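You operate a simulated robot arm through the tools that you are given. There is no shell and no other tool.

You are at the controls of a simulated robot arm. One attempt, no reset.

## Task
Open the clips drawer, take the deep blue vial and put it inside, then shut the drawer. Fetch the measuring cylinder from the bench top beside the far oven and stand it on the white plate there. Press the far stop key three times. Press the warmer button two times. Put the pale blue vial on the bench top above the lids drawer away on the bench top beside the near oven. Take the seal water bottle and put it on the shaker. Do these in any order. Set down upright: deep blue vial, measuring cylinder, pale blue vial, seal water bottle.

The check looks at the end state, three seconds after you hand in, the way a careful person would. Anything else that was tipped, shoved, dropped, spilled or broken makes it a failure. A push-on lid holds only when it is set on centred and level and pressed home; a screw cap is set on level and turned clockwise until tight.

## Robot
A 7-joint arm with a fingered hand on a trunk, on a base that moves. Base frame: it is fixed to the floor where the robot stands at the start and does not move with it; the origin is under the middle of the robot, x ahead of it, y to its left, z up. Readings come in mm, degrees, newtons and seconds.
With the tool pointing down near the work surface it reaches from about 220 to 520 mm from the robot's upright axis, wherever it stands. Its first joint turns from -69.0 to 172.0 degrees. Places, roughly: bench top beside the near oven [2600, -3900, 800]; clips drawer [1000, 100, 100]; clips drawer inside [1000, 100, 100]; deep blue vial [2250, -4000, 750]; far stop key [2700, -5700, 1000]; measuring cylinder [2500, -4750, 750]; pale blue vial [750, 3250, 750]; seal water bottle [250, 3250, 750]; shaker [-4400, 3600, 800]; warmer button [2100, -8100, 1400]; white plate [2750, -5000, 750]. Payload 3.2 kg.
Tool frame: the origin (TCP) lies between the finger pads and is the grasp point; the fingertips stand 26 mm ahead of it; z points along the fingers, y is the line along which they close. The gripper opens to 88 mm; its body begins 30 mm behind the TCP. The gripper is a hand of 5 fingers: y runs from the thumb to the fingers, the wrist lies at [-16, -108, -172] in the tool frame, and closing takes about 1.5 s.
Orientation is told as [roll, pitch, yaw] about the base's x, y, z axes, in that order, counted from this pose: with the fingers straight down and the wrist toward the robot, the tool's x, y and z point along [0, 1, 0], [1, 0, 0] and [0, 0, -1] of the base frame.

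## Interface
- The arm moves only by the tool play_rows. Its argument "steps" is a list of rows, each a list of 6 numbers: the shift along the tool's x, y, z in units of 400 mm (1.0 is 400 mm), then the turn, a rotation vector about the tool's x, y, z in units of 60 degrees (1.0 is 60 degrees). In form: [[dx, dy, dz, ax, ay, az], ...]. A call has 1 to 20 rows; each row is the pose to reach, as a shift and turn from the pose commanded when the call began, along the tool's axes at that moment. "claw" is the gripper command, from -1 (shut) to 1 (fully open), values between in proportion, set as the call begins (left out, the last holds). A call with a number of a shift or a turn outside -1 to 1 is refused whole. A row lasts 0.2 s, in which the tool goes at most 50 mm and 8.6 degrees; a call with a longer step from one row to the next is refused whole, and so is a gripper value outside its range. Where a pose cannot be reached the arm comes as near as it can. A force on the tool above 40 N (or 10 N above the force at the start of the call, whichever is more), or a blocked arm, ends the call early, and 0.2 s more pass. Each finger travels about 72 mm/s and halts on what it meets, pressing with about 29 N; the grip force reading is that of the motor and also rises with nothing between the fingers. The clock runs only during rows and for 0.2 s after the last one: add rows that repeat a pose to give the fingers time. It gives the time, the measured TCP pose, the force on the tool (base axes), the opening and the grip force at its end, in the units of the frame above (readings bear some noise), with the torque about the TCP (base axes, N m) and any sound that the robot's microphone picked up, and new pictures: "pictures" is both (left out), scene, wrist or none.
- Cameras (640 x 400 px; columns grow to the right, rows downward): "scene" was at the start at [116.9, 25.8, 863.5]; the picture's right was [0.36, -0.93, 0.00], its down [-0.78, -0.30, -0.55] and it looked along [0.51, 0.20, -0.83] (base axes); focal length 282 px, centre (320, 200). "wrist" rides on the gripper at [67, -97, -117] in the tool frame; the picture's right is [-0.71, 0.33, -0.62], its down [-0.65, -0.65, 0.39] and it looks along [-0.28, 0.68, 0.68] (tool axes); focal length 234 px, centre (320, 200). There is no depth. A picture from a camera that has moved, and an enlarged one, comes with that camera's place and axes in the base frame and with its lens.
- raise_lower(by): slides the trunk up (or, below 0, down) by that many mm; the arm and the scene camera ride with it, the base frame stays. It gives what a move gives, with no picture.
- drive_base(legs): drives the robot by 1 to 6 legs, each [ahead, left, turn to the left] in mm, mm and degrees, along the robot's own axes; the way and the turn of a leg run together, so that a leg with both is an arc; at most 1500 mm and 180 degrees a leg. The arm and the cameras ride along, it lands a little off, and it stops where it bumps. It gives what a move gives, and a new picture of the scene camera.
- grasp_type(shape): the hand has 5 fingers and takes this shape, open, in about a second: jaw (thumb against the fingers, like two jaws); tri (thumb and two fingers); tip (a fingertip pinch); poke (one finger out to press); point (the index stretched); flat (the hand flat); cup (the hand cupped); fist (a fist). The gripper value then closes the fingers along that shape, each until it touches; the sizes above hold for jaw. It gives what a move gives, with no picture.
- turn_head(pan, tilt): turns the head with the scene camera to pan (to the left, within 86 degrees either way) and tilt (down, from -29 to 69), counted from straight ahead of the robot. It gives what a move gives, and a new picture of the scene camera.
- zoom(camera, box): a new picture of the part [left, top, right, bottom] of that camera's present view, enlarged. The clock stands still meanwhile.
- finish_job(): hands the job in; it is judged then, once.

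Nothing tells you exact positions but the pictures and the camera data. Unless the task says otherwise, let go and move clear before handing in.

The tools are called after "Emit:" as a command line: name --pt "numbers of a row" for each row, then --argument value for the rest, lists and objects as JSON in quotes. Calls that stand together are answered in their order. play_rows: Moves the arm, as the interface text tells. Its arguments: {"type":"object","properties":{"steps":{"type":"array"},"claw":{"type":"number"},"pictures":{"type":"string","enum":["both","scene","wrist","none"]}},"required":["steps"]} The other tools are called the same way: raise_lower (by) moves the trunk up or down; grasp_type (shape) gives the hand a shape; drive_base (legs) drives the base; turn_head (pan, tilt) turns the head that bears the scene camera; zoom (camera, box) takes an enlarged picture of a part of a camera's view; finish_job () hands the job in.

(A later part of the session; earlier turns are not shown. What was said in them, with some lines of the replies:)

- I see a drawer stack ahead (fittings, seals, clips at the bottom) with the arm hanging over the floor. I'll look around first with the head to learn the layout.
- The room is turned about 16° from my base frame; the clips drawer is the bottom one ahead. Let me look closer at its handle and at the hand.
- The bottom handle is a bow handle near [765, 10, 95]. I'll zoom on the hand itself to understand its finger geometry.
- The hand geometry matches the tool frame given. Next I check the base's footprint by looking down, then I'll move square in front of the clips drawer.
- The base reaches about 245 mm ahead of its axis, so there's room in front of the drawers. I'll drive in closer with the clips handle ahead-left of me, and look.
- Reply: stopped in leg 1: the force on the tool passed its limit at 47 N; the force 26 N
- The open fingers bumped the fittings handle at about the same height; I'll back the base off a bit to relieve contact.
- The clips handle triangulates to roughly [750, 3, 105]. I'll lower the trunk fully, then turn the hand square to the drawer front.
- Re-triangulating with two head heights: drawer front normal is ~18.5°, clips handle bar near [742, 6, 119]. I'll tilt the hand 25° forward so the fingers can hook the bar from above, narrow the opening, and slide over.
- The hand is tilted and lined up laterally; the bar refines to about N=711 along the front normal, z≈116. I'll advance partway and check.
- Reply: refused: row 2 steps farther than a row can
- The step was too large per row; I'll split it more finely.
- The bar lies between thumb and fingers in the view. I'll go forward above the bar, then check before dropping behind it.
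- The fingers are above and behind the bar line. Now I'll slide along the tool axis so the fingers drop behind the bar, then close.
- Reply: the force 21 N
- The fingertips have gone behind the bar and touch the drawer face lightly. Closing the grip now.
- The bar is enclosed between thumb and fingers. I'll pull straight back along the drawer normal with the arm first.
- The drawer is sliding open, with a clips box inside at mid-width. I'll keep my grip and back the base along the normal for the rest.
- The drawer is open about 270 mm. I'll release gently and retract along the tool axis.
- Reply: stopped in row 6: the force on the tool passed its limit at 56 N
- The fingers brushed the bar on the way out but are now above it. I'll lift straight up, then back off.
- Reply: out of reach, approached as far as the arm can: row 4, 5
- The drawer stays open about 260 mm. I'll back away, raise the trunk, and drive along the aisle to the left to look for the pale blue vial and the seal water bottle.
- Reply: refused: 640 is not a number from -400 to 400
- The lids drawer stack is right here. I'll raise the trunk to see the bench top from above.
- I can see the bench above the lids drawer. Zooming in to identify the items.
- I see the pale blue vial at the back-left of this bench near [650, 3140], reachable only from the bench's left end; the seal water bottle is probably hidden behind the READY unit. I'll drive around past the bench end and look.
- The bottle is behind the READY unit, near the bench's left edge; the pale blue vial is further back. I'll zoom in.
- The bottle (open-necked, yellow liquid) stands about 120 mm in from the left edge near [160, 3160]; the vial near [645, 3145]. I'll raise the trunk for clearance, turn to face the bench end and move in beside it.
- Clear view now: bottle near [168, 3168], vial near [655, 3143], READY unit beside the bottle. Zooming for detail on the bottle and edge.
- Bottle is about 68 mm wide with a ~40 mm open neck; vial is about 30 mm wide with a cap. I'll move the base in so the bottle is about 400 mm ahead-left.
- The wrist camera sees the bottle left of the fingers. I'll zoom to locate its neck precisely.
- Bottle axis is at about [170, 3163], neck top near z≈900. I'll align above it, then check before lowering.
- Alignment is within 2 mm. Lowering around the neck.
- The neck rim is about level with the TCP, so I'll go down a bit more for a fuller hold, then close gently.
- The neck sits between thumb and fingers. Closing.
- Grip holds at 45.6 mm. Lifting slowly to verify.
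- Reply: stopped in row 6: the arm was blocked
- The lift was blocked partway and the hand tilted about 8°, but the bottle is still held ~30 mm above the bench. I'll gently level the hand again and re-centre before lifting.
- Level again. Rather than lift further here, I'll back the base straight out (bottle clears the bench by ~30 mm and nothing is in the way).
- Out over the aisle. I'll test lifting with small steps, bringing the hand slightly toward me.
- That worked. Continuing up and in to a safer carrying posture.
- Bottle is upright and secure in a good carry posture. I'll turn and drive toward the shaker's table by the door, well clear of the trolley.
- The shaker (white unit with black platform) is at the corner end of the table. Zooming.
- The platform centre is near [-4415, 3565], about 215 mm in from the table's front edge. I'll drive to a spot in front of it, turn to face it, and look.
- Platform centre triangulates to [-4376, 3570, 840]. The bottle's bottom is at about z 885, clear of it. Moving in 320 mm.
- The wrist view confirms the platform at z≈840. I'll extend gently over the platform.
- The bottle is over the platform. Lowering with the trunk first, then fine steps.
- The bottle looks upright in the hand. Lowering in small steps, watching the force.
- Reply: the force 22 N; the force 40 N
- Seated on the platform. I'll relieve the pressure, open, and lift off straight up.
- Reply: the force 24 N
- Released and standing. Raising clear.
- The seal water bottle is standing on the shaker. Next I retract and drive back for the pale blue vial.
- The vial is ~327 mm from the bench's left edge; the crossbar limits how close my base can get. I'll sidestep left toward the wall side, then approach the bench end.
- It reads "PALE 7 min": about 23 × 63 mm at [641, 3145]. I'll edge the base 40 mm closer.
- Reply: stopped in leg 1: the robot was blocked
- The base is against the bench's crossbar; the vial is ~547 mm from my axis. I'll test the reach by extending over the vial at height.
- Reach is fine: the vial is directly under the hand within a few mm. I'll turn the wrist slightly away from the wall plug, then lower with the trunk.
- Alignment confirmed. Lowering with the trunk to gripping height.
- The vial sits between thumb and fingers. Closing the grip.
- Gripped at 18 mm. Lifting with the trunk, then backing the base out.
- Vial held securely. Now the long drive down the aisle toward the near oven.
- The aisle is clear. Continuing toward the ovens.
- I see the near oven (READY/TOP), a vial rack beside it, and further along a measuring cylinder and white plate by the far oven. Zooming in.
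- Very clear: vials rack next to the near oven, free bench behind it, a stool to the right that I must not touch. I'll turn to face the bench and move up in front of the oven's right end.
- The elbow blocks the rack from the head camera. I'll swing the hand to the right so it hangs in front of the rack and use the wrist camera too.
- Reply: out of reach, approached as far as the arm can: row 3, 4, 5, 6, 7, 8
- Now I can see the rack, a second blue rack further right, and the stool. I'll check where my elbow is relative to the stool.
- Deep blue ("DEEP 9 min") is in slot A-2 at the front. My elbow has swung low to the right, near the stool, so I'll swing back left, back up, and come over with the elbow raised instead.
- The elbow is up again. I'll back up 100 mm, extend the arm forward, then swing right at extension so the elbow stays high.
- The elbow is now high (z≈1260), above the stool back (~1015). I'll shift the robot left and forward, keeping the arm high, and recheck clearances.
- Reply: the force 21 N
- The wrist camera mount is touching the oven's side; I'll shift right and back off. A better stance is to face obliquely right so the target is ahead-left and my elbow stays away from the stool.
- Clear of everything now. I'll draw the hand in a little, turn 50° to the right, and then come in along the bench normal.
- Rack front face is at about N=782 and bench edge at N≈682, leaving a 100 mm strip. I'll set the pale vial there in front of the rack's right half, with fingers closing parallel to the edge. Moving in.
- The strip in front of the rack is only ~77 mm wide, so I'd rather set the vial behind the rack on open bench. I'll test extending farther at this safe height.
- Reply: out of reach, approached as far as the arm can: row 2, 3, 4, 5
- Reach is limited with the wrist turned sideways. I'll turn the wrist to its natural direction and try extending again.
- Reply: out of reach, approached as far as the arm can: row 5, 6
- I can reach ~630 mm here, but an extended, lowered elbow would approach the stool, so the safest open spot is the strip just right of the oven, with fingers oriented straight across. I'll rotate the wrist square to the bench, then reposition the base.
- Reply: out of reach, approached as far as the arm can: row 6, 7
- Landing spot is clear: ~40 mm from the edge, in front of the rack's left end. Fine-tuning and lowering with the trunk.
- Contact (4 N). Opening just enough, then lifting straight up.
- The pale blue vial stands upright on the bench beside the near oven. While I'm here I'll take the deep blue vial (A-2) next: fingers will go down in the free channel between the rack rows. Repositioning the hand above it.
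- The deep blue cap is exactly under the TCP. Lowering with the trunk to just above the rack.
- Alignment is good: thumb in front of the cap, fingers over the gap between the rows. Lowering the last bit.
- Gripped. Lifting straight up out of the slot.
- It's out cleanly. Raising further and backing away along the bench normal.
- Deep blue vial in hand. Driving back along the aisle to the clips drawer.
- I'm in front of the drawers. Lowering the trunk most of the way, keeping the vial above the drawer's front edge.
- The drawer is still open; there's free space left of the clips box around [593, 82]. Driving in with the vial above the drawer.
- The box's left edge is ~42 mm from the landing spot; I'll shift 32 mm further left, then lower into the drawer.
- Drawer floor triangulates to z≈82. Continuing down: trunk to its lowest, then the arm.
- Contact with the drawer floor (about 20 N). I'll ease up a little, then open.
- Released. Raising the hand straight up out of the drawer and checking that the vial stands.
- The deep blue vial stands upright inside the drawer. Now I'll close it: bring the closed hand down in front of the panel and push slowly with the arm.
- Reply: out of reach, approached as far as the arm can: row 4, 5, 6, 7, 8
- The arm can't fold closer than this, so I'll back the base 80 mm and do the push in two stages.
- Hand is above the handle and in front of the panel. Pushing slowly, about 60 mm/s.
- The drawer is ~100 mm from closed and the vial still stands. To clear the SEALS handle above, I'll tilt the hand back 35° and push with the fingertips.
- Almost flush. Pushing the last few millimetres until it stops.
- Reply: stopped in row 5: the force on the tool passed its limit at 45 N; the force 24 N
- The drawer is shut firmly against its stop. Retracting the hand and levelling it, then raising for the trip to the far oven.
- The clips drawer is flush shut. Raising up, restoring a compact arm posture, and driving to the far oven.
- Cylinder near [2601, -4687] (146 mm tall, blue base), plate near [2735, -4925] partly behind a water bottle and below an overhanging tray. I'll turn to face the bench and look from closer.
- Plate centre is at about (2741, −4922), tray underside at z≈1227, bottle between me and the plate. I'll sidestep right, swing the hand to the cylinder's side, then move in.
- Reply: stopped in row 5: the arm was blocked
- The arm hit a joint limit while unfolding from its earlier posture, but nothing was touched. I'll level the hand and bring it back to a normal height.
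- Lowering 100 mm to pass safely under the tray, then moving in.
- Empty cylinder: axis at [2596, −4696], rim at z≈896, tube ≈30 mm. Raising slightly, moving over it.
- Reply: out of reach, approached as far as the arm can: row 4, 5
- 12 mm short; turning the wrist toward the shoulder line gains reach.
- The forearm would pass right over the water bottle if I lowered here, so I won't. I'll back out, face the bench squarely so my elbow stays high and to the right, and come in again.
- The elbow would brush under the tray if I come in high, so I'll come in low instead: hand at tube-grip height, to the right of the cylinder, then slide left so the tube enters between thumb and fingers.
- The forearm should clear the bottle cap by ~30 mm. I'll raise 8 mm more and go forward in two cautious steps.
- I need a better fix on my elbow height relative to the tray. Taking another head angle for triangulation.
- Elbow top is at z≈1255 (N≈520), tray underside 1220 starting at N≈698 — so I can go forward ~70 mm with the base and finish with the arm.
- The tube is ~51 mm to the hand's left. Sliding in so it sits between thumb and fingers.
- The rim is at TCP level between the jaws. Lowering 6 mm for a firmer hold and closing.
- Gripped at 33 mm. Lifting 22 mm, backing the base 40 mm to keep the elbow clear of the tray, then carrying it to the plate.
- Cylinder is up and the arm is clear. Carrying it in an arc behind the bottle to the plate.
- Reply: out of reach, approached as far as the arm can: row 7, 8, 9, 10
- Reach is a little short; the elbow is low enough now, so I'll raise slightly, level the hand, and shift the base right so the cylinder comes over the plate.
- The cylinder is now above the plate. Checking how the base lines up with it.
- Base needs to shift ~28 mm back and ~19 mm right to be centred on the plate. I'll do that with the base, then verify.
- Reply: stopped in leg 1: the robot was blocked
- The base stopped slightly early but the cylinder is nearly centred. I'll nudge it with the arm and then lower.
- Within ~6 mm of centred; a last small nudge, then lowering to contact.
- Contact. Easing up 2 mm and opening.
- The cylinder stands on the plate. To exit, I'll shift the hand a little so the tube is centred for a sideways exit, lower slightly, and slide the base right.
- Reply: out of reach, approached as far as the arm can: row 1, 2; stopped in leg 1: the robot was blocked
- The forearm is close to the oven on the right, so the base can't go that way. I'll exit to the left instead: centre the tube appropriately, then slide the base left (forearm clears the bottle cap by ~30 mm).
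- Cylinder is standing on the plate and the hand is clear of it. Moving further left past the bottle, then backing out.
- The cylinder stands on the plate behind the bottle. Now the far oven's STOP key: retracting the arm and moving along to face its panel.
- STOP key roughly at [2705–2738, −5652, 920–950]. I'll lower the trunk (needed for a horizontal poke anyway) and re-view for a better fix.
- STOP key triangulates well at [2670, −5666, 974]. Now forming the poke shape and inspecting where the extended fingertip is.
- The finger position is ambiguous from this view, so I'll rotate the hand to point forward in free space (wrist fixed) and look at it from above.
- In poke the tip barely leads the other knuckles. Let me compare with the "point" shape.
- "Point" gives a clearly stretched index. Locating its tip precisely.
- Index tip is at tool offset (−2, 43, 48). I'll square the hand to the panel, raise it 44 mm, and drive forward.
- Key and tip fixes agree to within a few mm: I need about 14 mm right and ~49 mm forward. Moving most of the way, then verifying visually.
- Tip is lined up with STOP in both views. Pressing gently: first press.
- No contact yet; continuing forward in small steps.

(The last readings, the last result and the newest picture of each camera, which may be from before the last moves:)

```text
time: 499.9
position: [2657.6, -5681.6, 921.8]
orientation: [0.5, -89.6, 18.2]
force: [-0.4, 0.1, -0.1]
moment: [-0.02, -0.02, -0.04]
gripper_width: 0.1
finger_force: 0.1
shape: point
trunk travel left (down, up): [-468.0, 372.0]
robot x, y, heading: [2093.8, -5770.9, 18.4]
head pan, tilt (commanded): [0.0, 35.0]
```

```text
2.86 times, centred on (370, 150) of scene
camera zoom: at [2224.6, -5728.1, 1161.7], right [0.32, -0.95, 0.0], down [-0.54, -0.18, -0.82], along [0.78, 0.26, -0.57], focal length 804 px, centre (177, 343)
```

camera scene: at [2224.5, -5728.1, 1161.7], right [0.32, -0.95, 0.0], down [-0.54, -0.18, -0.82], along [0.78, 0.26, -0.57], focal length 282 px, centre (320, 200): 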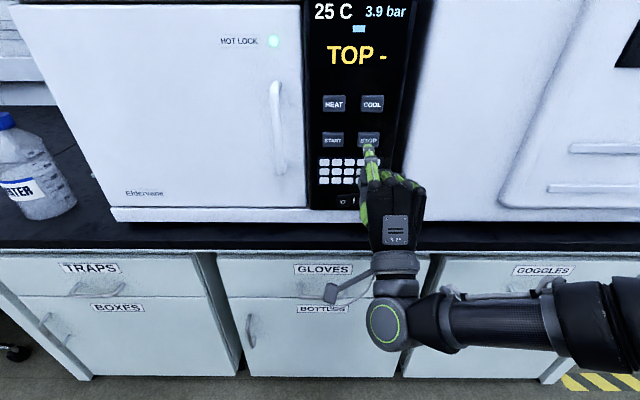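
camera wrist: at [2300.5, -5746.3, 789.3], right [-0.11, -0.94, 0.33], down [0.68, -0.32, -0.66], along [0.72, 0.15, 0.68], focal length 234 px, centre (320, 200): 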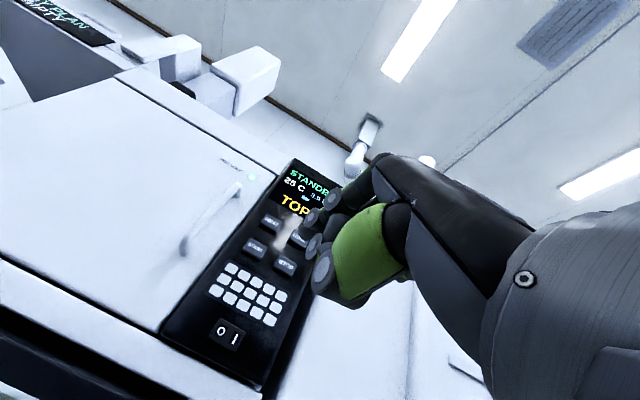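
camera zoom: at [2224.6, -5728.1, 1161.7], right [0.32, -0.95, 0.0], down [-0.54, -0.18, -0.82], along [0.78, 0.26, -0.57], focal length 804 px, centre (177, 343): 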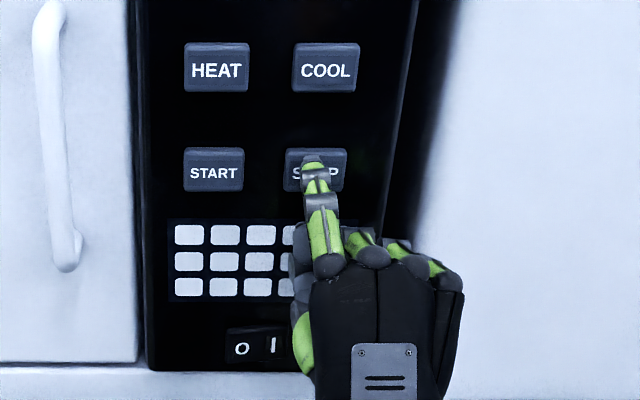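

The panel is a bit deeper than estimated; lowering 8 mm to stay centred on the key and continuing.

Emit:
play_rows --pt "-0.006 -0.02 0 0 0 0" --pt "-0.006 -0.02 0.01 0 0 0" --pictures "none"

Emit:
play_rows --pt "0 0 0.01 0 0 0" --pictures "none"

Emit:
play_rows --pt "0 0 0.01 0 0 0" --pictures "none"

Emit:
zoom --camera "scene" --box '[310, 80, 430, 220]'

```text
time: 500.5
position: [2662.9, -5682.9, 913.5]
orientation: [-3.2, -89.7, 21.9]
force: [-0.5, 0.2, 0.4]
moment: [0.01, -0.04, 0.03]
gripper_width: 0.0
finger_force: 0.1
shape: point
trunk travel left (down, up): [-468.0, 372.0]
robot x, y, heading: [2093.7, -5769.6, 18.4]
head pan, tilt (commanded): [0.0, 35.0]
```

```text
time: 500.9
position: [2665.1, -5682.5, 913.2]
orientation: [3.4, -89.7, 15.5]
force: [-1.7, -0.7, -0.3]
moment: [0.03, -0.12, 0.03]
gripper_width: 0.0
finger_force: 0.0
shape: point
trunk travel left (down, up): [-468.0, 372.0]
robot x, y, heading: [2092.8, -5771.4, 18.5]
head pan, tilt (commanded): [0.0, 35.0]
heard: click
```

```text
time: 501.3
position: [2668.1, -5680.4, 913.6]
orientation: [-4.6, -89.8, 23.5]
force: [-11.7, -4.5, -4.6]
moment: [0.14, -0.62, 0.19]
gripper_width: 0.2
finger_force: 0.0
shape: point
trunk travel left (down, up): [-468.0, 372.0]
robot x, y, heading: [2087.5, -5773.6, 18.4]
head pan, tilt (commanded): [0.0, 35.0]
```

```text
2.86 times, centred on (370, 150) of scene
camera zoom: at [2222.2, -5729.1, 1161.9], right [0.32, -0.95, 0.0], down [-0.54, -0.18, -0.82], along [0.78, 0.26, -0.57], focal length 804 px, centre (177, 343)
```

zoom: 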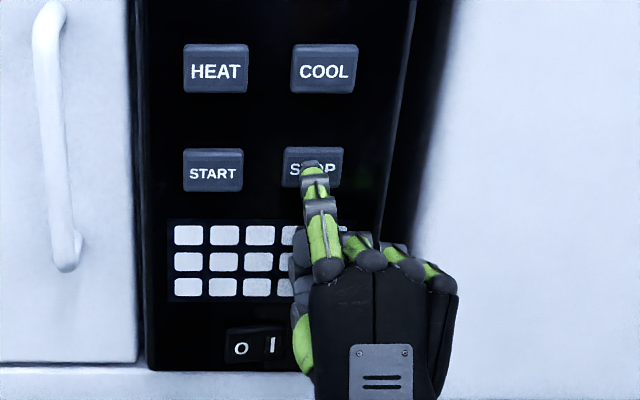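

A click — first press. Now releasing, then the second and third presses.

Emit:
play_rows --pt "0 0 -0.02 0 0 0" --pt "0 0 -0.04 0 0 0" --pt "0 0 -0.04 0 0 0" --pictures "none"

Emit:
play_rows --pt "0 0 0.015 0 0 0" --pt "0 0 0.03 0 0 0" --pt "0 0 0.038 0 0 0" --pictures "none"

Emit:
zoom --camera "scene" --box '[310, 80, 430, 220]'

```text
time: 502.1
position: [2654.6, -5685.6, 914.0]
orientation: [2.5, -89.7, 16.6]
force: [0.2, -0.8, 0.0]
moment: [0.01, 0.0, 0.03]
gripper_width: 0.0
finger_force: 0.2
shape: point
trunk travel left (down, up): [-468.0, 372.0]
robot x, y, heading: [2091.8, -5776.5, 18.4]
head pan, tilt (commanded): [0.0, 35.0]
```

```text
time: 502.9
position: [2666.7, -5682.4, 914.0]
orientation: [-2.3, -89.7, 21.0]
force: [-8.4, -3.4, -4.4]
moment: [0.14, -0.47, 0.12]
gripper_width: 0.1
finger_force: 0.0
shape: point
trunk travel left (down, up): [-468.0, 372.0]
robot x, y, heading: [2092.0, -5772.0, 18.4]
head pan, tilt (commanded): [0.0, 35.0]
heard: click
```

```text
2.86 times, centred on (370, 150) of scene
camera zoom: at [2222.6, -5729.1, 1161.8], right [0.32, -0.95, 0.0], down [-0.54, -0.18, -0.82], along [0.78, 0.26, -0.57], focal length 804 px, centre (177, 343)
```

zoom: 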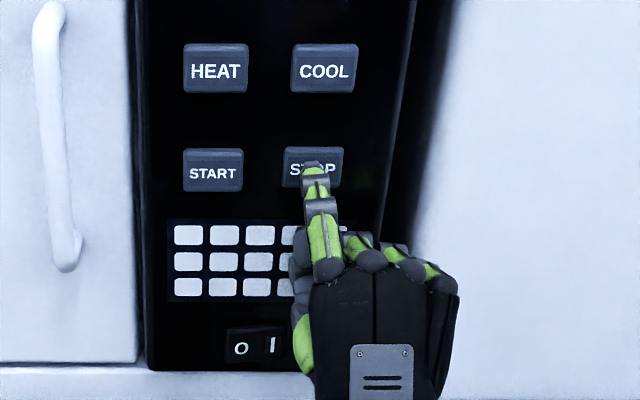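

Second click. Releasing and pressing a third time.

Emit:
play_rows --pt "0 0 -0.02 0 0 0" --pt "0 0 -0.04 0 0 0" --pt "0 0 -0.04 0 0 0" --pictures "none"

Emit:
play_rows --pt "0 0 0.015 0 0 0" --pt "0 0 0.03 0 0 0" --pt "0 0 0.04 0 0 0" --pictures "none"

Emit:
play_rows --pt "0 0 -0.04 0 0 0" --pt "0 0 -0.1 0 0 0" --pt "0 0 -0.2 0 0 0"

```text
time: 503.7
position: [2654.6, -5686.4, 913.8]
orientation: [1.6, -89.7, 17.3]
force: [-0.2, 0.4, 0.7]
moment: [-0.02, 0.0, 0.05]
gripper_width: 0.1
finger_force: 0.0
shape: point
trunk travel left (down, up): [-468.0, 372.0]
robot x, y, heading: [2093.2, -5769.9, 18.2]
head pan, tilt (commanded): [0.0, 35.0]
```

```text
time: 504.5
position: [2667.9, -5680.7, 913.5]
orientation: [1.9, -89.7, 17.0]
force: [-9.8, -4.1, -3.5]
moment: [0.13, -0.46, 0.12]
gripper_width: 0.3
finger_force: 0.0
shape: point
trunk travel left (down, up): [-468.0, 372.0]
robot x, y, heading: [2094.5, -5773.9, 18.2]
head pan, tilt (commanded): [0.0, 35.0]
heard: click
```

```text
time: 505.3
position: [2591.6, -5707.2, 915.1]
orientation: [2.8, -89.7, 15.9]
force: [-0.4, 1.5, -0.7]
moment: [0.01, 0.0, -0.01]
gripper_width: 83.8
finger_force: 0.1
shape: point
trunk travel left (down, up): [-468.0, 372.0]
robot x, y, heading: [2094.1, -5771.1, 18.4]
head pan, tilt (commanded): [0.0, 35.0]
camera scene: at [2223.7, -5728.3, 1161.8], right [0.32, -0.95, 0.0], down [-0.54, -0.18, -0.82], along [0.78, 0.26, -0.57], focal length 282 px, centre (320, 200)
camera wrist: at [2459.9, -5682.0, 817.6], right [-0.36, -0.87, 0.33], down [0.57, -0.49, -0.66], along [0.73, -0.04, 0.68], focal length 234 px, centre (320, 200)
```

scene: 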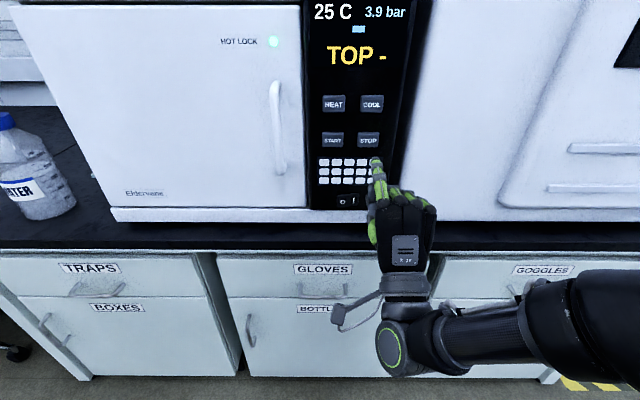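
wrist: 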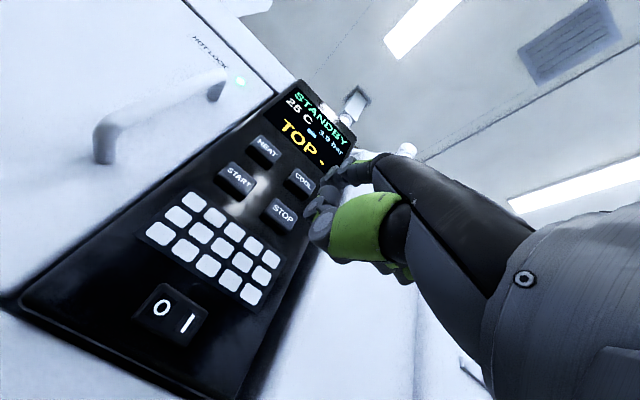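

Three clicks on STOP. Backing away and heading toward the far end of the room for the warmer button.

Emit:
drive_base --legs '[[-420, 0, 0], [0, 0, -90], [700, 0, 0]]'

Emit:
raise_lower --by 300

Emit:
turn_head --pan 0 --tilt 0

```text
time: 515.2
position: [1977.3, -7073.8, 914.2]
orientation: [1.3, -89.6, -72.6]
force: [0.0, -0.2, 0.2]
moment: [0.03, 0.04, -0.04]
gripper_width: 83.6
finger_force: 0.0
shape: point
trunk travel left (down, up): [-468.0, 372.0]
robot x, y, heading: [1906.9, -6571.5, -71.7]
head pan, tilt (commanded): [0.0, 35.0]
camera scene: at [1955.1, -6703.5, 1161.6], right [-0.95, -0.31, 0.0], down [-0.18, 0.54, -0.82], along [0.26, -0.78, -0.57], focal length 282 px, centre (320, 200)
```

scene: 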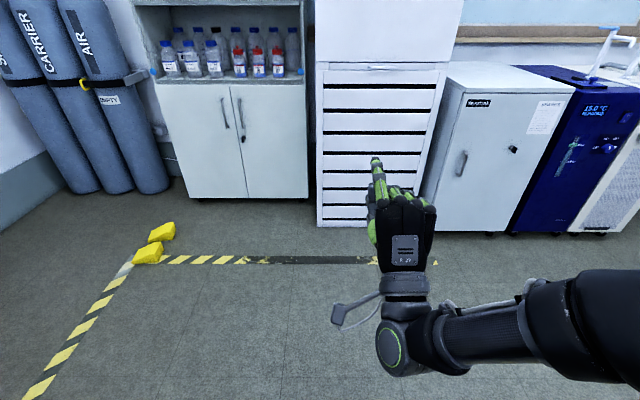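

```text
time: 518.2
position: [1973.7, -7074.5, 1215.2]
orientation: [1.6, -89.6, -72.8]
force: [-0.5, 0.6, -0.7]
moment: [-0.02, -0.01, 0.03]
gripper_width: 83.4
finger_force: 0.0
shape: point
trunk travel left (down, up): [-768.0, 72.0]
robot x, y, heading: [1911.2, -6571.6, -71.8]
head pan, tilt (commanded): [0.0, 35.0]
```

```text
time: 519.2
position: [1975.8, -7072.4, 1214.3]
orientation: [1.5, -89.6, -72.7]
force: [0.4, -0.6, 0.3]
moment: [0.0, -0.01, -0.03]
gripper_width: 83.5
finger_force: 0.1
shape: point
trunk travel left (down, up): [-768.0, 72.0]
robot x, y, heading: [1911.9, -6574.3, -71.8]
head pan, tilt (commanded): [0.0, 0.0]
camera scene: at [1955.6, -6705.2, 1517.7], right [-0.95, -0.31, 0.0], down [0.0, 0.0, -1.0], along [0.31, -0.95, 0.0], focal length 282 px, centre (320, 200)
```

scene: 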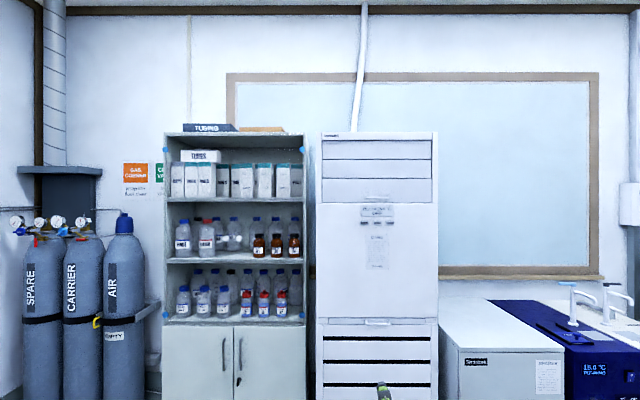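

Emit:
zoom --camera "scene" --box '[310, 130, 450, 330]'

Emit:
zoom --camera "scene" --box '[350, 195, 406, 235]'

```text
2.00 times, centred on (380, 230) of scene
camera zoom: at [1955.6, -6705.2, 1517.7], right [-0.95, -0.31, 0.0], down [0.0, 0.0, -1.0], along [0.31, -0.95, 0.0], focal length 563 px, centre (200, 140)
```

zoom: 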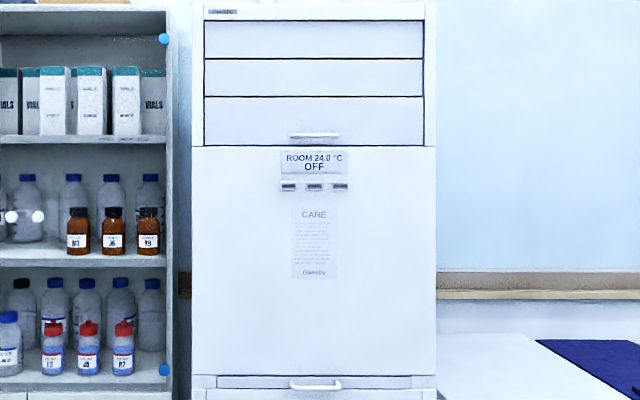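

```text
10.00 times, centred on (378, 215) of scene
camera zoom: at [1955.6, -6705.2, 1517.7], right [-0.95, -0.31, 0.0], down [0.0, 0.0, -1.0], along [0.31, -0.95, 0.0], focal length 2815 px, centre (-260, 50)
```

zoom: 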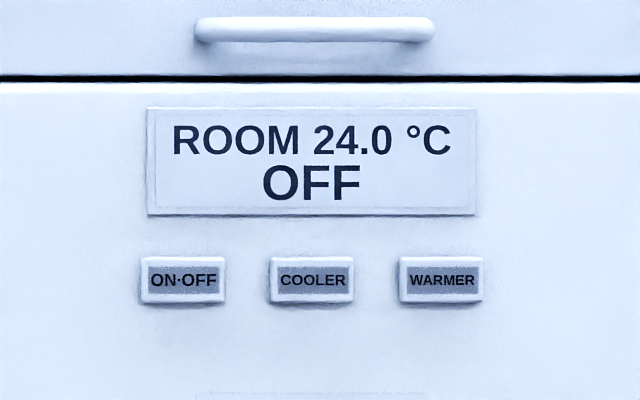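

The tall unit has ON·OFF / COOLER / WARMER buttons; WARMER is the right one at about z≈1407. Driving closer and lining up.

Emit:
raise_lower --by 72

Emit:
drive_base --legs '[[0, -255, 0.7], [700, 0, 0]]'

Emit:
turn_head --pan 0 --tilt 10

Emit:
zoom --camera "scene" --box '[260, 140, 440, 300]'

```text
time: 520.3
position: [1975.8, -7072.9, 1287.1]
orientation: [2.2, -89.6, -73.4]
force: [0.3, -0.7, -0.6]
moment: [0.04, 0.07, -0.01]
gripper_width: 83.6
finger_force: 0.0
shape: point
trunk travel left (down, up): [-840.0, 0.0]
robot x, y, heading: [1906.1, -6572.5, -71.4]
head pan, tilt (commanded): [0.0, 0.0]
```

```text
time: 525.6
position: [1969.9, -7811.2, 1287.3]
orientation: [1.4, -89.8, -71.7]
force: [-0.5, 0.1, -0.3]
moment: [0.0, 0.01, 0.01]
gripper_width: 83.3
finger_force: 0.1
shape: point
trunk travel left (down, up): [-840.0, 0.0]
robot x, y, heading: [1895.2, -7309.2, -70.9]
head pan, tilt (commanded): [0.0, 0.0]
camera scene: at [1943.9, -7443.2, 1589.8], right [-0.94, -0.33, 0.0], down [0.0, 0.0, -1.0], along [0.33, -0.94, 0.0], focal length 282 px, centre (320, 200)
```

scene: 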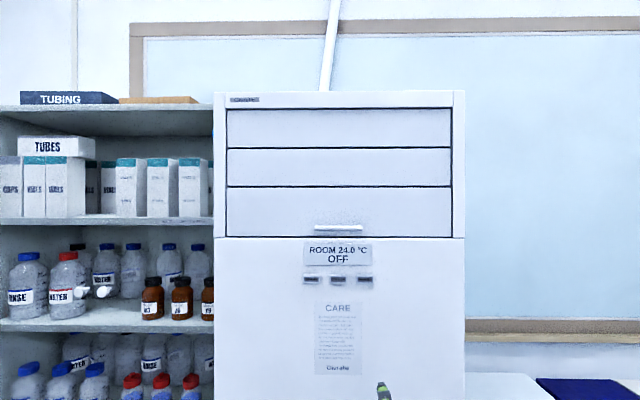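

```text
time: 526.3
position: [1969.8, -7811.4, 1286.8]
orientation: [1.4, -89.6, -71.7]
force: [-0.9, -0.3, 0.0]
moment: [0.0, 0.02, -0.01]
gripper_width: 83.7
finger_force: 0.0
shape: point
trunk travel left (down, up): [-840.0, 0.0]
robot x, y, heading: [1899.5, -7311.4, -70.7]
head pan, tilt (commanded): [0.0, 10.0]
camera scene: at [1945.0, -7446.5, 1573.8], right [-0.94, -0.33, 0.0], down [-0.06, 0.16, -0.98], along [0.32, -0.93, -0.17], focal length 282 px, centre (320, 200)
```

scene: 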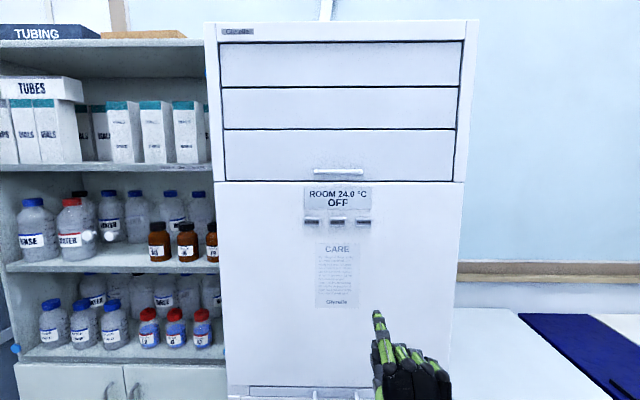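

```text
2.50 times, centred on (350, 220) of scene
camera zoom: at [1945.0, -7446.5, 1573.8], right [-0.94, -0.33, 0.0], down [-0.06, 0.16, -0.98], along [0.32, -0.93, -0.17], focal length 704 px, centre (245, 150)
```

zoom: 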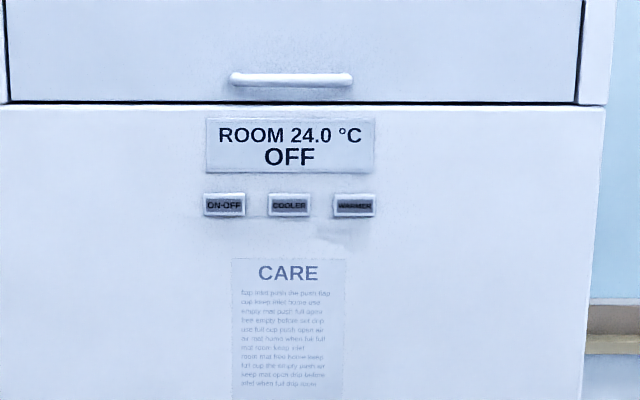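

WARMER triangulates at [2058, −8101, 1407]. Raising the finger to that height, aligning laterally and moving in.

Emit:
play_rows --pt "-0.02 0.06 0 0 0 0" --pt "-0.04 0.12 0 0 0 0" --pt "-0.056 0.18 0 0 0 0" --pt "-0.056 0.185 0 0 0 0" --pictures "none"

Emit:
drive_base --legs '[[200, 0, 0]]'

Emit:
zoom --camera "scene" --box '[260, 140, 440, 300]'

```text
time: 527.3
position: [1950.2, -7817.8, 1362.1]
orientation: [-32.1, -89.6, -38.2]
force: [0.5, 0.9, 0.3]
moment: [-0.01, 0.01, -0.04]
gripper_width: 83.5
finger_force: 0.0
shape: point
trunk travel left (down, up): [-840.0, 0.0]
robot x, y, heading: [1900.7, -7310.4, -70.9]
head pan, tilt (commanded): [0.0, 10.0]
```

```text
time: 528.9
position: [2016.1, -8007.3, 1360.3]
orientation: [0.2, -89.7, -70.5]
force: [-0.6, 0.4, -0.6]
moment: [0.0, -0.02, 0.05]
gripper_width: 83.6
finger_force: 0.0
shape: point
trunk travel left (down, up): [-840.0, 0.0]
robot x, y, heading: [1961.3, -7499.2, -70.7]
head pan, tilt (commanded): [0.0, 10.0]
camera scene: at [2010.9, -7634.4, 1573.9], right [-0.94, -0.33, 0.0], down [-0.06, 0.16, -0.98], along [0.33, -0.93, -0.17], focal length 282 px, centre (320, 200)
```

scene: 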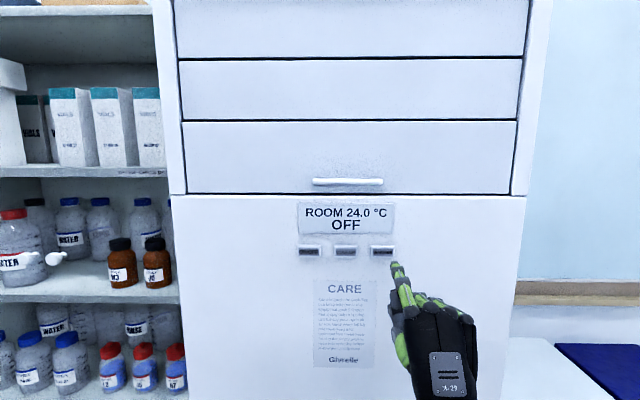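

```text
2.50 times, centred on (350, 220) of scene
camera zoom: at [2010.9, -7634.4, 1573.9], right [-0.94, -0.33, 0.0], down [-0.06, 0.16, -0.98], along [0.33, -0.93, -0.17], focal length 704 px, centre (245, 150)
```

zoom: 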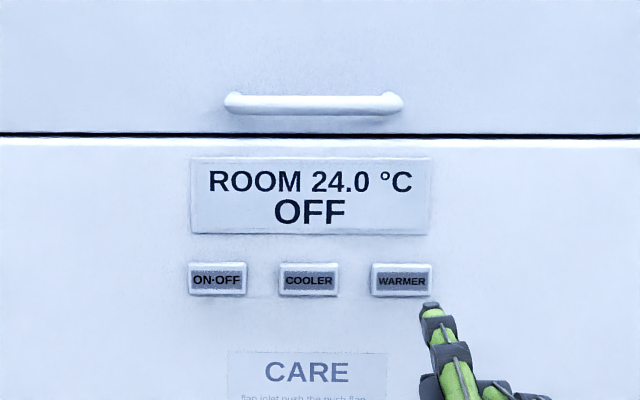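

Projected landing is right on WARMER. Approaching and pressing slowly, listening for the click.

Emit:
play_rows --pt "0 0 0.04 0 0 0" --pt "0 0 0.08 0 0 0" --pt "0 0 0.105 0 0 0" --pictures "none"

Emit:
zoom --camera "scene" --box '[260, 140, 440, 300]'

Emit:
play_rows --pt "0 0 0.01 0 0 0" --pictures "none"

Emit:
play_rows --pt "0 0 0.01 0 0 0" --pictures "none"

```text
time: 529.7
position: [2031.3, -8047.1, 1360.6]
orientation: [4.0, -89.6, -74.1]
force: [-0.6, 0.4, -0.2]
moment: [-0.04, -0.02, -0.01]
gripper_width: 83.3
finger_force: 0.0
shape: point
trunk travel left (down, up): [-840.0, 0.0]
robot x, y, heading: [1962.7, -7499.3, -70.6]
head pan, tilt (commanded): [0.0, 10.0]
```

```text
2.50 times, centred on (350, 220) of scene
camera zoom: at [2011.2, -7635.5, 1573.8], right [-0.94, -0.33, 0.0], down [-0.06, 0.16, -0.98], along [0.33, -0.93, -0.17], focal length 704 px, centre (245, 150)
```

zoom: 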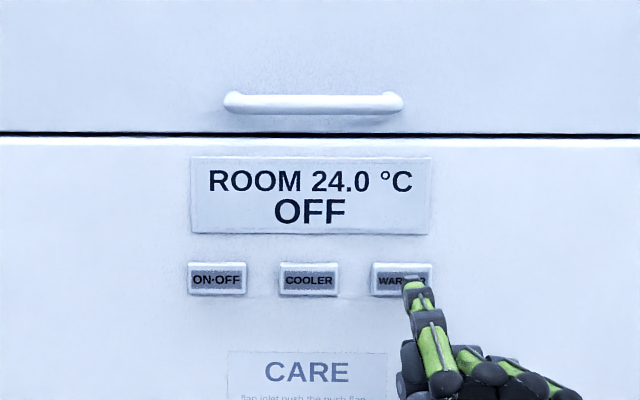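

```text
time: 530.1
position: [2031.3, -8051.9, 1360.3]
orientation: [-2.3, -89.6, -68.0]
force: [1.4, -0.3, 0.2]
moment: [0.0, -0.03, 0.01]
gripper_width: 83.6
finger_force: 0.0
shape: point
trunk travel left (down, up): [-840.0, 0.0]
robot x, y, heading: [1961.2, -7501.8, -70.5]
head pan, tilt (commanded): [0.0, 10.0]
```

```text
time: 530.5
position: [2033.5, -8055.3, 1360.3]
orientation: [1.4, -89.7, -71.6]
force: [0.4, -0.2, -0.3]
moment: [0.02, 0.03, -0.01]
gripper_width: 83.5
finger_force: 0.0
shape: point
trunk travel left (down, up): [-840.0, 0.0]
robot x, y, heading: [1960.6, -7500.3, -70.7]
head pan, tilt (commanded): [0.0, 10.0]
```

Emit:
play_rows --pt "0.005 -0.002 0.01 0 0 0" --pictures "none"

Emit:
play_rows --pt "0 0 0.008 0 0 0" --pictures "none"

Emit:
zoom --camera "scene" --box '[260, 140, 440, 300]'

```text
time: 530.9
position: [2035.4, -8058.2, 1359.5]
orientation: [2.6, -89.7, -72.8]
force: [1.5, 0.3, -0.6]
moment: [-0.02, -0.02, -0.01]
gripper_width: 83.4
finger_force: 0.0
shape: point
trunk travel left (down, up): [-840.0, 0.0]
robot x, y, heading: [1966.7, -7499.1, -70.4]
head pan, tilt (commanded): [0.0, 10.0]
```

```text
time: 531.3
position: [2038.2, -8062.0, 1360.1]
orientation: [1.5, -89.6, -71.7]
force: [-0.1, 0.1, -0.3]
moment: [0.01, 0.04, -0.02]
gripper_width: 83.5
finger_force: 0.1
shape: point
trunk travel left (down, up): [-840.0, 0.0]
robot x, y, heading: [1965.0, -7500.9, -71.1]
head pan, tilt (commanded): [0.0, 10.0]
```

```text
2.50 times, centred on (350, 220) of scene
camera zoom: at [2011.4, -7635.3, 1573.8], right [-0.94, -0.33, 0.0], down [-0.06, 0.16, -0.98], along [0.33, -0.93, -0.17], focal length 704 px, centre (245, 150)
```

zoom: 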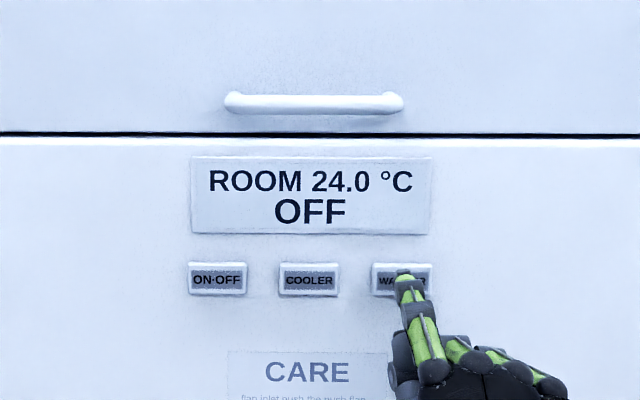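

Emit:
play_rows --pt "0 -0.012 0.008 0 0 0" --pictures "none"

Emit:
play_rows --pt "0 0 0.008 0 0 0" --pictures "none"

Emit:
play_rows --pt "0 0 0.008 0 0 0" --pictures "none"

```text
time: 531.7
position: [2039.2, -8065.1, 1354.2]
orientation: [0.3, -89.6, -70.6]
force: [0.0, 0.1, -0.4]
moment: [-0.02, 0.0, -0.03]
gripper_width: 83.5
finger_force: 0.0
shape: point
trunk travel left (down, up): [-840.0, 0.0]
robot x, y, heading: [1962.5, -7500.0, -71.0]
head pan, tilt (commanded): [0.0, 10.0]
```

```text
time: 532.1
position: [2039.4, -8067.0, 1354.6]
orientation: [-2.4, -89.6, -67.8]
force: [0.3, -0.3, -0.4]
moment: [0.03, -0.03, 0.03]
gripper_width: 83.4
finger_force: 0.1
shape: point
trunk travel left (down, up): [-840.0, 0.0]
robot x, y, heading: [1965.5, -7500.0, -70.7]
head pan, tilt (commanded): [0.0, 10.0]
```

```text
time: 532.5
position: [2039.3, -8070.6, 1355.6]
orientation: [2.7, -89.7, -72.8]
force: [0.0, -0.1, 0.3]
moment: [-0.01, 0.01, 0.0]
gripper_width: 83.5
finger_force: 0.0
shape: point
trunk travel left (down, up): [-840.0, 0.0]
robot x, y, heading: [1959.5, -7502.7, -70.8]
head pan, tilt (commanded): [0.0, 10.0]
```

Emit:
play_rows --pt "0 0 0.008 0 0 0" --pictures "none"

Emit:
play_rows --pt "0 0 0.008 0 0 0" --pictures "none"

Emit:
zoom --camera "scene" --box '[260, 140, 440, 300]'

```text
time: 532.9
position: [2042.8, -8074.4, 1353.8]
orientation: [-5.4, -89.6, -64.8]
force: [-0.2, 0.8, 0.4]
moment: [0.02, -0.01, -0.01]
gripper_width: 83.4
finger_force: 0.1
shape: point
trunk travel left (down, up): [-840.0, 0.0]
robot x, y, heading: [1963.8, -7502.6, -70.7]
head pan, tilt (commanded): [0.0, 10.0]
```

```text
time: 533.3
position: [2042.2, -8076.7, 1356.2]
orientation: [5.5, -89.5, -75.7]
force: [-0.3, 0.4, 0.0]
moment: [-0.01, 0.01, 0.01]
gripper_width: 83.6
finger_force: 0.2
shape: point
trunk travel left (down, up): [-840.0, 0.0]
robot x, y, heading: [1961.9, -7499.1, -70.7]
head pan, tilt (commanded): [0.0, 10.0]
```

```text
2.50 times, centred on (350, 220) of scene
camera zoom: at [2011.3, -7635.3, 1573.8], right [-0.94, -0.33, 0.0], down [-0.06, 0.16, -0.98], along [0.33, -0.93, -0.17], focal length 704 px, centre (245, 150)
```

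zoom: 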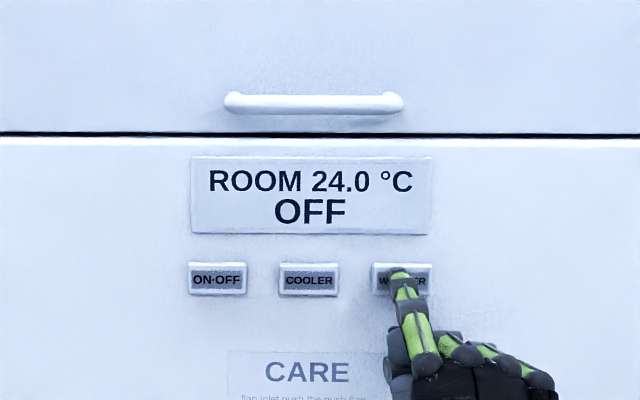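

Still no contact. By projection I should be ~13 mm lower and ~7 mm further right when I reach the panel; adjusting, then continuing.

Emit:
play_rows --pt "-0.01 -0.018 0 0 0 0" --pt "-0.019 -0.034 0 0 0 0" --pt "-0.019 -0.034 0.015 0 0 0" --pictures "none"

Emit:
zoom --camera "scene" --box '[260, 140, 440, 300]'

```text
time: 534.1
position: [2036.9, -8083.4, 1341.6]
orientation: [-1.5, -89.6, -68.8]
force: [-1.3, 2.3, 0.1]
moment: [-0.09, -0.03, 0.0]
gripper_width: 0.2
finger_force: 0.1
shape: point
trunk travel left (down, up): [-840.0, 0.0]
robot x, y, heading: [1963.0, -7500.2, -70.6]
head pan, tilt (commanded): [0.0, 10.0]
heard: click
```

```text
2.50 times, centred on (350, 220) of scene
camera zoom: at [2010.8, -7634.1, 1573.9], right [-0.94, -0.33, 0.0], down [-0.06, 0.16, -0.98], along [0.33, -0.93, -0.17], focal length 704 px, centre (245, 150)
```

zoom: 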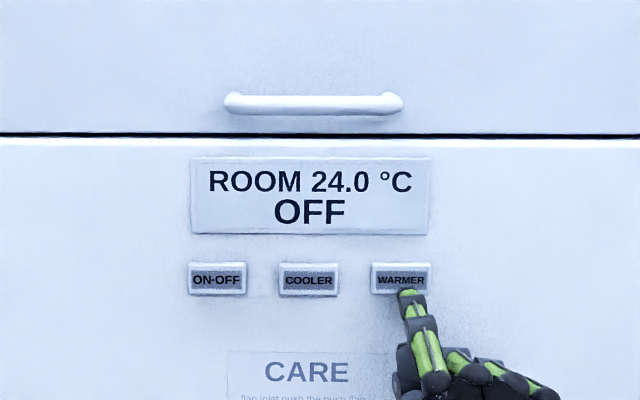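

Click — first WARMER press. Releasing, nudging slightly up to be more centred, then pressing once more.

Emit:
play_rows --pt "0 0 -0.02 0 0 0" --pt "0 0 -0.04 0 0 0" --pt "0 0.008 -0.04 0 0 0" --pictures "none"

Emit:
play_rows --pt "0 0 0.015 0 0 0" --pt "0 0 0.03 0 0 0" --pt "0 0 0.038 0 0 0" --pictures "none"

Emit:
zoom --camera "scene" --box '[260, 140, 440, 300]'

```text
time: 534.9
position: [2031.4, -8070.3, 1344.3]
orientation: [0.9, -89.6, -71.0]
force: [0.7, -0.2, -0.3]
moment: [0.01, -0.01, 0.01]
gripper_width: 83.7
finger_force: 0.1
shape: point
trunk travel left (down, up): [-840.0, 0.0]
robot x, y, heading: [1967.7, -7499.7, -70.6]
head pan, tilt (commanded): [0.0, 10.0]
```

```text
time: 535.7
position: [2036.3, -8082.7, 1344.9]
orientation: [5.5, -89.7, -75.7]
force: [-0.9, 2.0, -0.5]
moment: [-0.07, -0.01, 0.02]
gripper_width: 0.0
finger_force: 0.1
shape: point
trunk travel left (down, up): [-840.0, 0.0]
robot x, y, heading: [1960.9, -7498.7, -70.6]
head pan, tilt (commanded): [0.0, 10.0]
heard: click
```

```text
2.50 times, centred on (350, 220) of scene
camera zoom: at [2010.7, -7634.1, 1573.9], right [-0.94, -0.33, 0.0], down [-0.06, 0.16, -0.98], along [0.33, -0.93, -0.17], focal length 704 px, centre (245, 150)
```

zoom: 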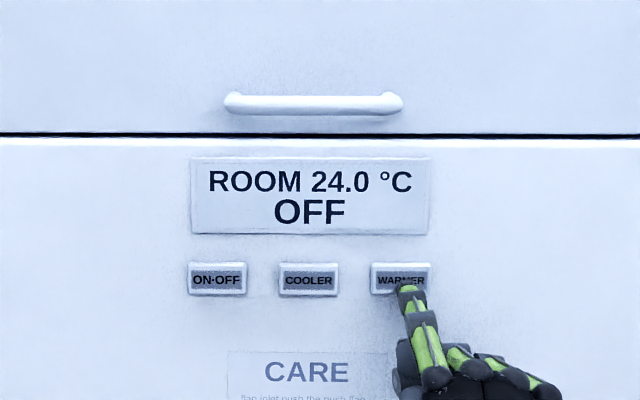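

Second click on WARMER. Retreating clear; then I'll double-check the cylinder, vial and surroundings on the way.

Emit:
play_rows --pt "0 0 -0.05 0 0 0" --pt "0 0 -0.15 0 0 0" --pt "0 0 -0.25 0 0 0" --pictures "none"

Emit:
drive_base --legs '[[-1200, 0, 0], [-1100, 150, 0]]'

Emit:
turn_head --pan 75 --tilt 22

Emit:
zoom --camera "scene" --box '[180, 120, 480, 320]'

```text
time: 536.5
position: [1997.4, -7990.1, 1344.8]
orientation: [37.0, -89.7, -107.3]
force: [-0.4, -0.5, 0.1]
moment: [-0.07, 0.02, 0.06]
gripper_width: 0.0
finger_force: 0.1
shape: point
trunk travel left (down, up): [-840.0, 0.0]
robot x, y, heading: [1963.8, -7500.9, -70.6]
head pan, tilt (commanded): [0.0, 10.0]
```

```text
time: 547.9
position: [1380.2, -5771.8, 1345.9]
orientation: [1.7, -89.8, -71.4]
force: [0.2, 0.0, 0.4]
moment: [0.02, 0.01, -0.01]
gripper_width: 0.2
finger_force: 0.0
shape: point
trunk travel left (down, up): [-840.0, 0.0]
robot x, y, heading: [1339.1, -5285.3, -70.2]
head pan, tilt (commanded): [0.0, 10.0]
camera scene: at [1386.0, -5417.3, 1573.8], right [-0.94, -0.34, 0.0], down [-0.06, 0.16, -0.98], along [0.33, -0.93, -0.17], focal length 282 px, centre (320, 200)
```

scene: 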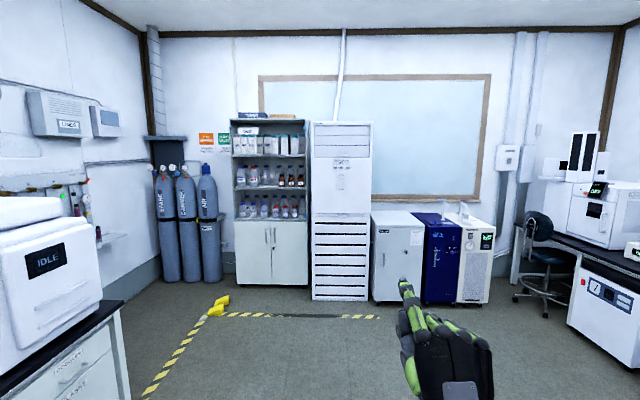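

```text
time: 549.3
position: [1380.6, -5771.8, 1345.7]
orientation: [1.7, -89.8, -71.4]
force: [0.4, -0.8, 0.7]
moment: [0.03, 0.0, -0.04]
gripper_width: 0.0
finger_force: 0.1
shape: point
trunk travel left (down, up): [-840.0, 0.0]
robot x, y, heading: [1336.0, -5287.3, -70.3]
head pan, tilt (commanded): [75.0, 22.0]
camera scene: at [1447.0, -5322.0, 1554.3], right [0.08, -1.0, 0.0], down [-0.37, -0.03, -0.93], along [0.92, 0.08, -0.37], focal length 282 px, centre (320, 200)
```

scene: 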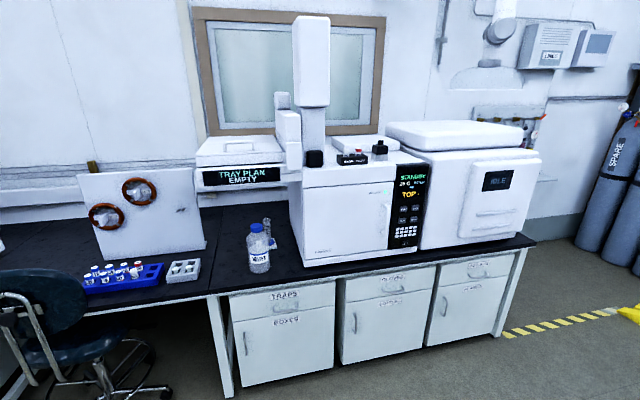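

```text
2.00 times, centred on (330, 220) of scene
camera zoom: at [1447.0, -5322.0, 1554.3], right [0.08, -1.0, 0.0], down [-0.37, -0.03, -0.93], along [0.92, 0.08, -0.37], focal length 563 px, centre (300, 160)
```

zoom: 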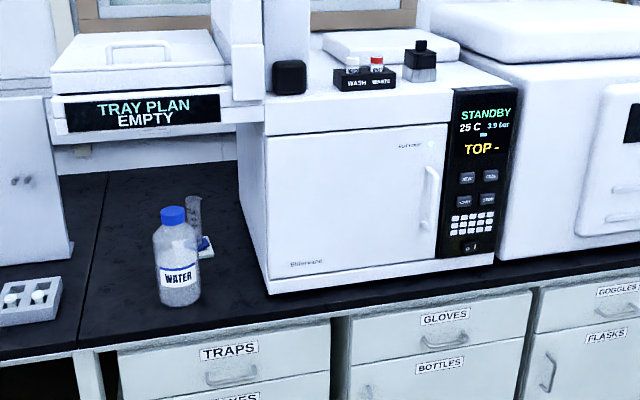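

The water bottle stands and the cylinder is upright behind it. One more angle to confirm it sits on the plate, and to check the vial by the near oven.

Emit:
drive_base --legs '[[-700, 0, 0]]'

Emit:
turn_head --pan 55 --tilt 25

Emit:
zoom --camera "scene" --box '[200, 120, 460, 300]'

Emit:
turn_head --pan 80 --tilt 28

Emit:
zoom --camera "scene" --box '[60, 120, 420, 340]'

```text
time: 553.2
position: [1141.9, -5110.3, 1345.2]
orientation: [1.9, -89.6, -71.8]
force: [0.4, 0.9, 0.8]
moment: [-0.03, 0.01, -0.02]
gripper_width: 0.2
finger_force: 0.1
shape: point
trunk travel left (down, up): [-840.0, 0.0]
robot x, y, heading: [1099.9, -4619.4, -70.6]
head pan, tilt (commanded): [75.0, 22.0]
camera scene: at [1210.1, -4659.9, 1554.3], right [0.08, -1.0, 0.0], down [-0.37, -0.03, -0.93], along [0.92, 0.07, -0.37], focal length 282 px, centre (320, 200)
```

scene: 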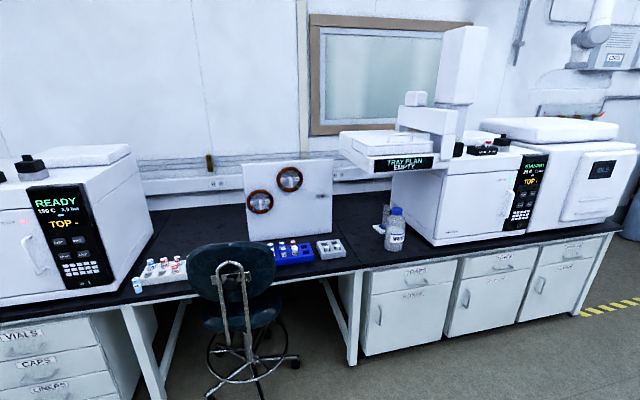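

```text
time: 554.0
position: [1142.1, -5109.5, 1345.2]
orientation: [1.0, -89.7, -71.0]
force: [0.0, -0.5, 0.3]
moment: [0.03, -0.02, 0.01]
gripper_width: 0.0
finger_force: 0.0
shape: point
trunk travel left (down, up): [-840.0, 0.0]
robot x, y, heading: [1104.3, -4617.9, -70.7]
head pan, tilt (commanded): [55.0, 25.0]
camera scene: at [1206.3, -4691.5, 1549.5], right [-0.27, -0.96, 0.0], down [-0.41, 0.11, -0.91], along [0.87, -0.24, -0.42], focal length 282 px, centre (320, 200)
```

scene: 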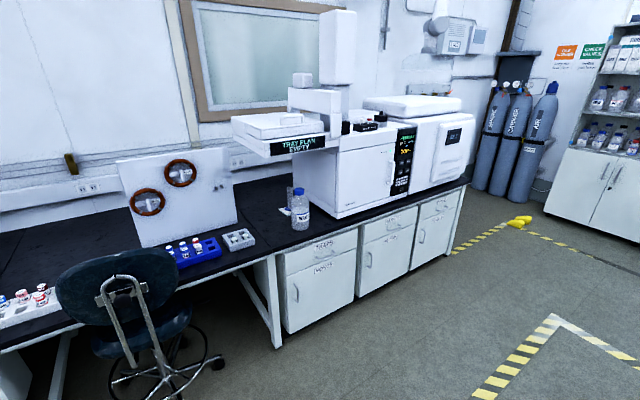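

```text
2.22 times, centred on (330, 210) of scene
camera zoom: at [1206.3, -4691.5, 1549.5], right [-0.27, -0.96, 0.0], down [-0.41, 0.11, -0.91], along [0.87, -0.24, -0.42], focal length 626 px, centre (298, 178)
```

zoom: 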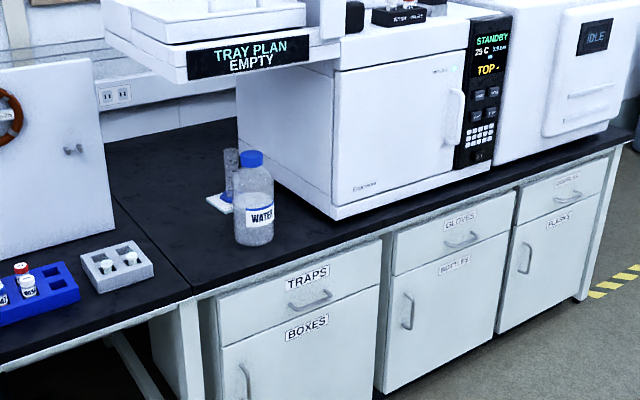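

```text
time: 554.9
position: [1141.3, -5109.0, 1345.1]
orientation: [2.4, -89.8, -72.4]
force: [0.3, -1.2, 0.6]
moment: [0.02, -0.02, -0.03]
gripper_width: 0.0
finger_force: 0.0
shape: point
trunk travel left (down, up): [-840.0, 0.0]
robot x, y, heading: [1097.3, -4621.2, -70.8]
head pan, tilt (commanded): [80.0, 28.0]
camera scene: at [1207.4, -4652.1, 1544.7], right [0.16, -0.99, 0.0], down [-0.46, -0.08, -0.88], along [0.87, 0.15, -0.47], focal length 282 px, centre (320, 200)
```

scene: 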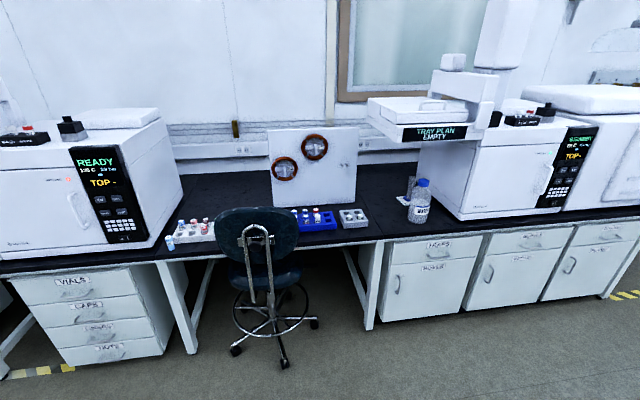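

```text
1.78 times, centred on (240, 230) of scene
camera zoom: at [1207.4, -4652.1, 1544.7], right [0.16, -0.99, 0.0], down [-0.46, -0.08, -0.88], along [0.87, 0.15, -0.47], focal length 500 px, centre (462, 147)
```

zoom: 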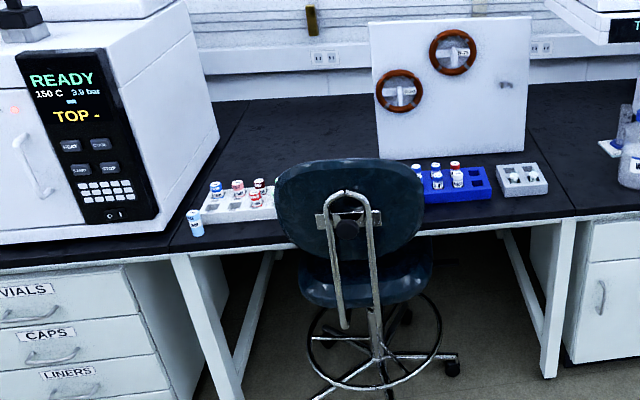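

Everything checks out:

- **Pale blue vial:** upright on the bench top beside the near oven.
- **Deep blue vial:** upright in the clips drawer when last seen, before the final push. The drawer is now shut flush.
- **Measuring cylinder:** upright on the white plate.
- **Far stop key:** three clicks heard.
- **Warmer button:** two clicks heard.
- **Seal water bottle:** upright on the shaker when I left it.

The hand is empty and clear, so I am handing in.

Emit:
finish_job

```text
The job is handed in.
```

The job is handed in. I finished every part of the task and saw no sign that anything else was knocked or spilled.

- **Clips drawer:** the deep blue vial is inside and the drawer is shut. I pushed the drawer closed slowly. The vial was still upright when I last saw it with about 100 mm to go; I could not check it after that.
- **Measuring cylinder:** it stands upright on the white plate by the far oven, confirmed from the aisle afterwards.
- **Far stop key:** pressed three times, with a click heard each time.
- **Warmer button:** pressed twice, with a click heard each time. The unit's display still read "OFF" after both presses.
- **Pale blue vial:** it stands upright on the bench top beside the near oven, about 40 mm from the front edge. I put it in front of the vial rack because reaching further back would have brought my elbow against the stool.
- **Seal water bottle:** it stands upright on the shaker. It tilted about 8° for a moment while I was lifting it, and I saw no spill.

The wrist camera mount pressed against the near oven's side (about 20 N). My elbow or forearm also seems to have touched the far oven or its overhanging tray. Neither looked moved afterwards.
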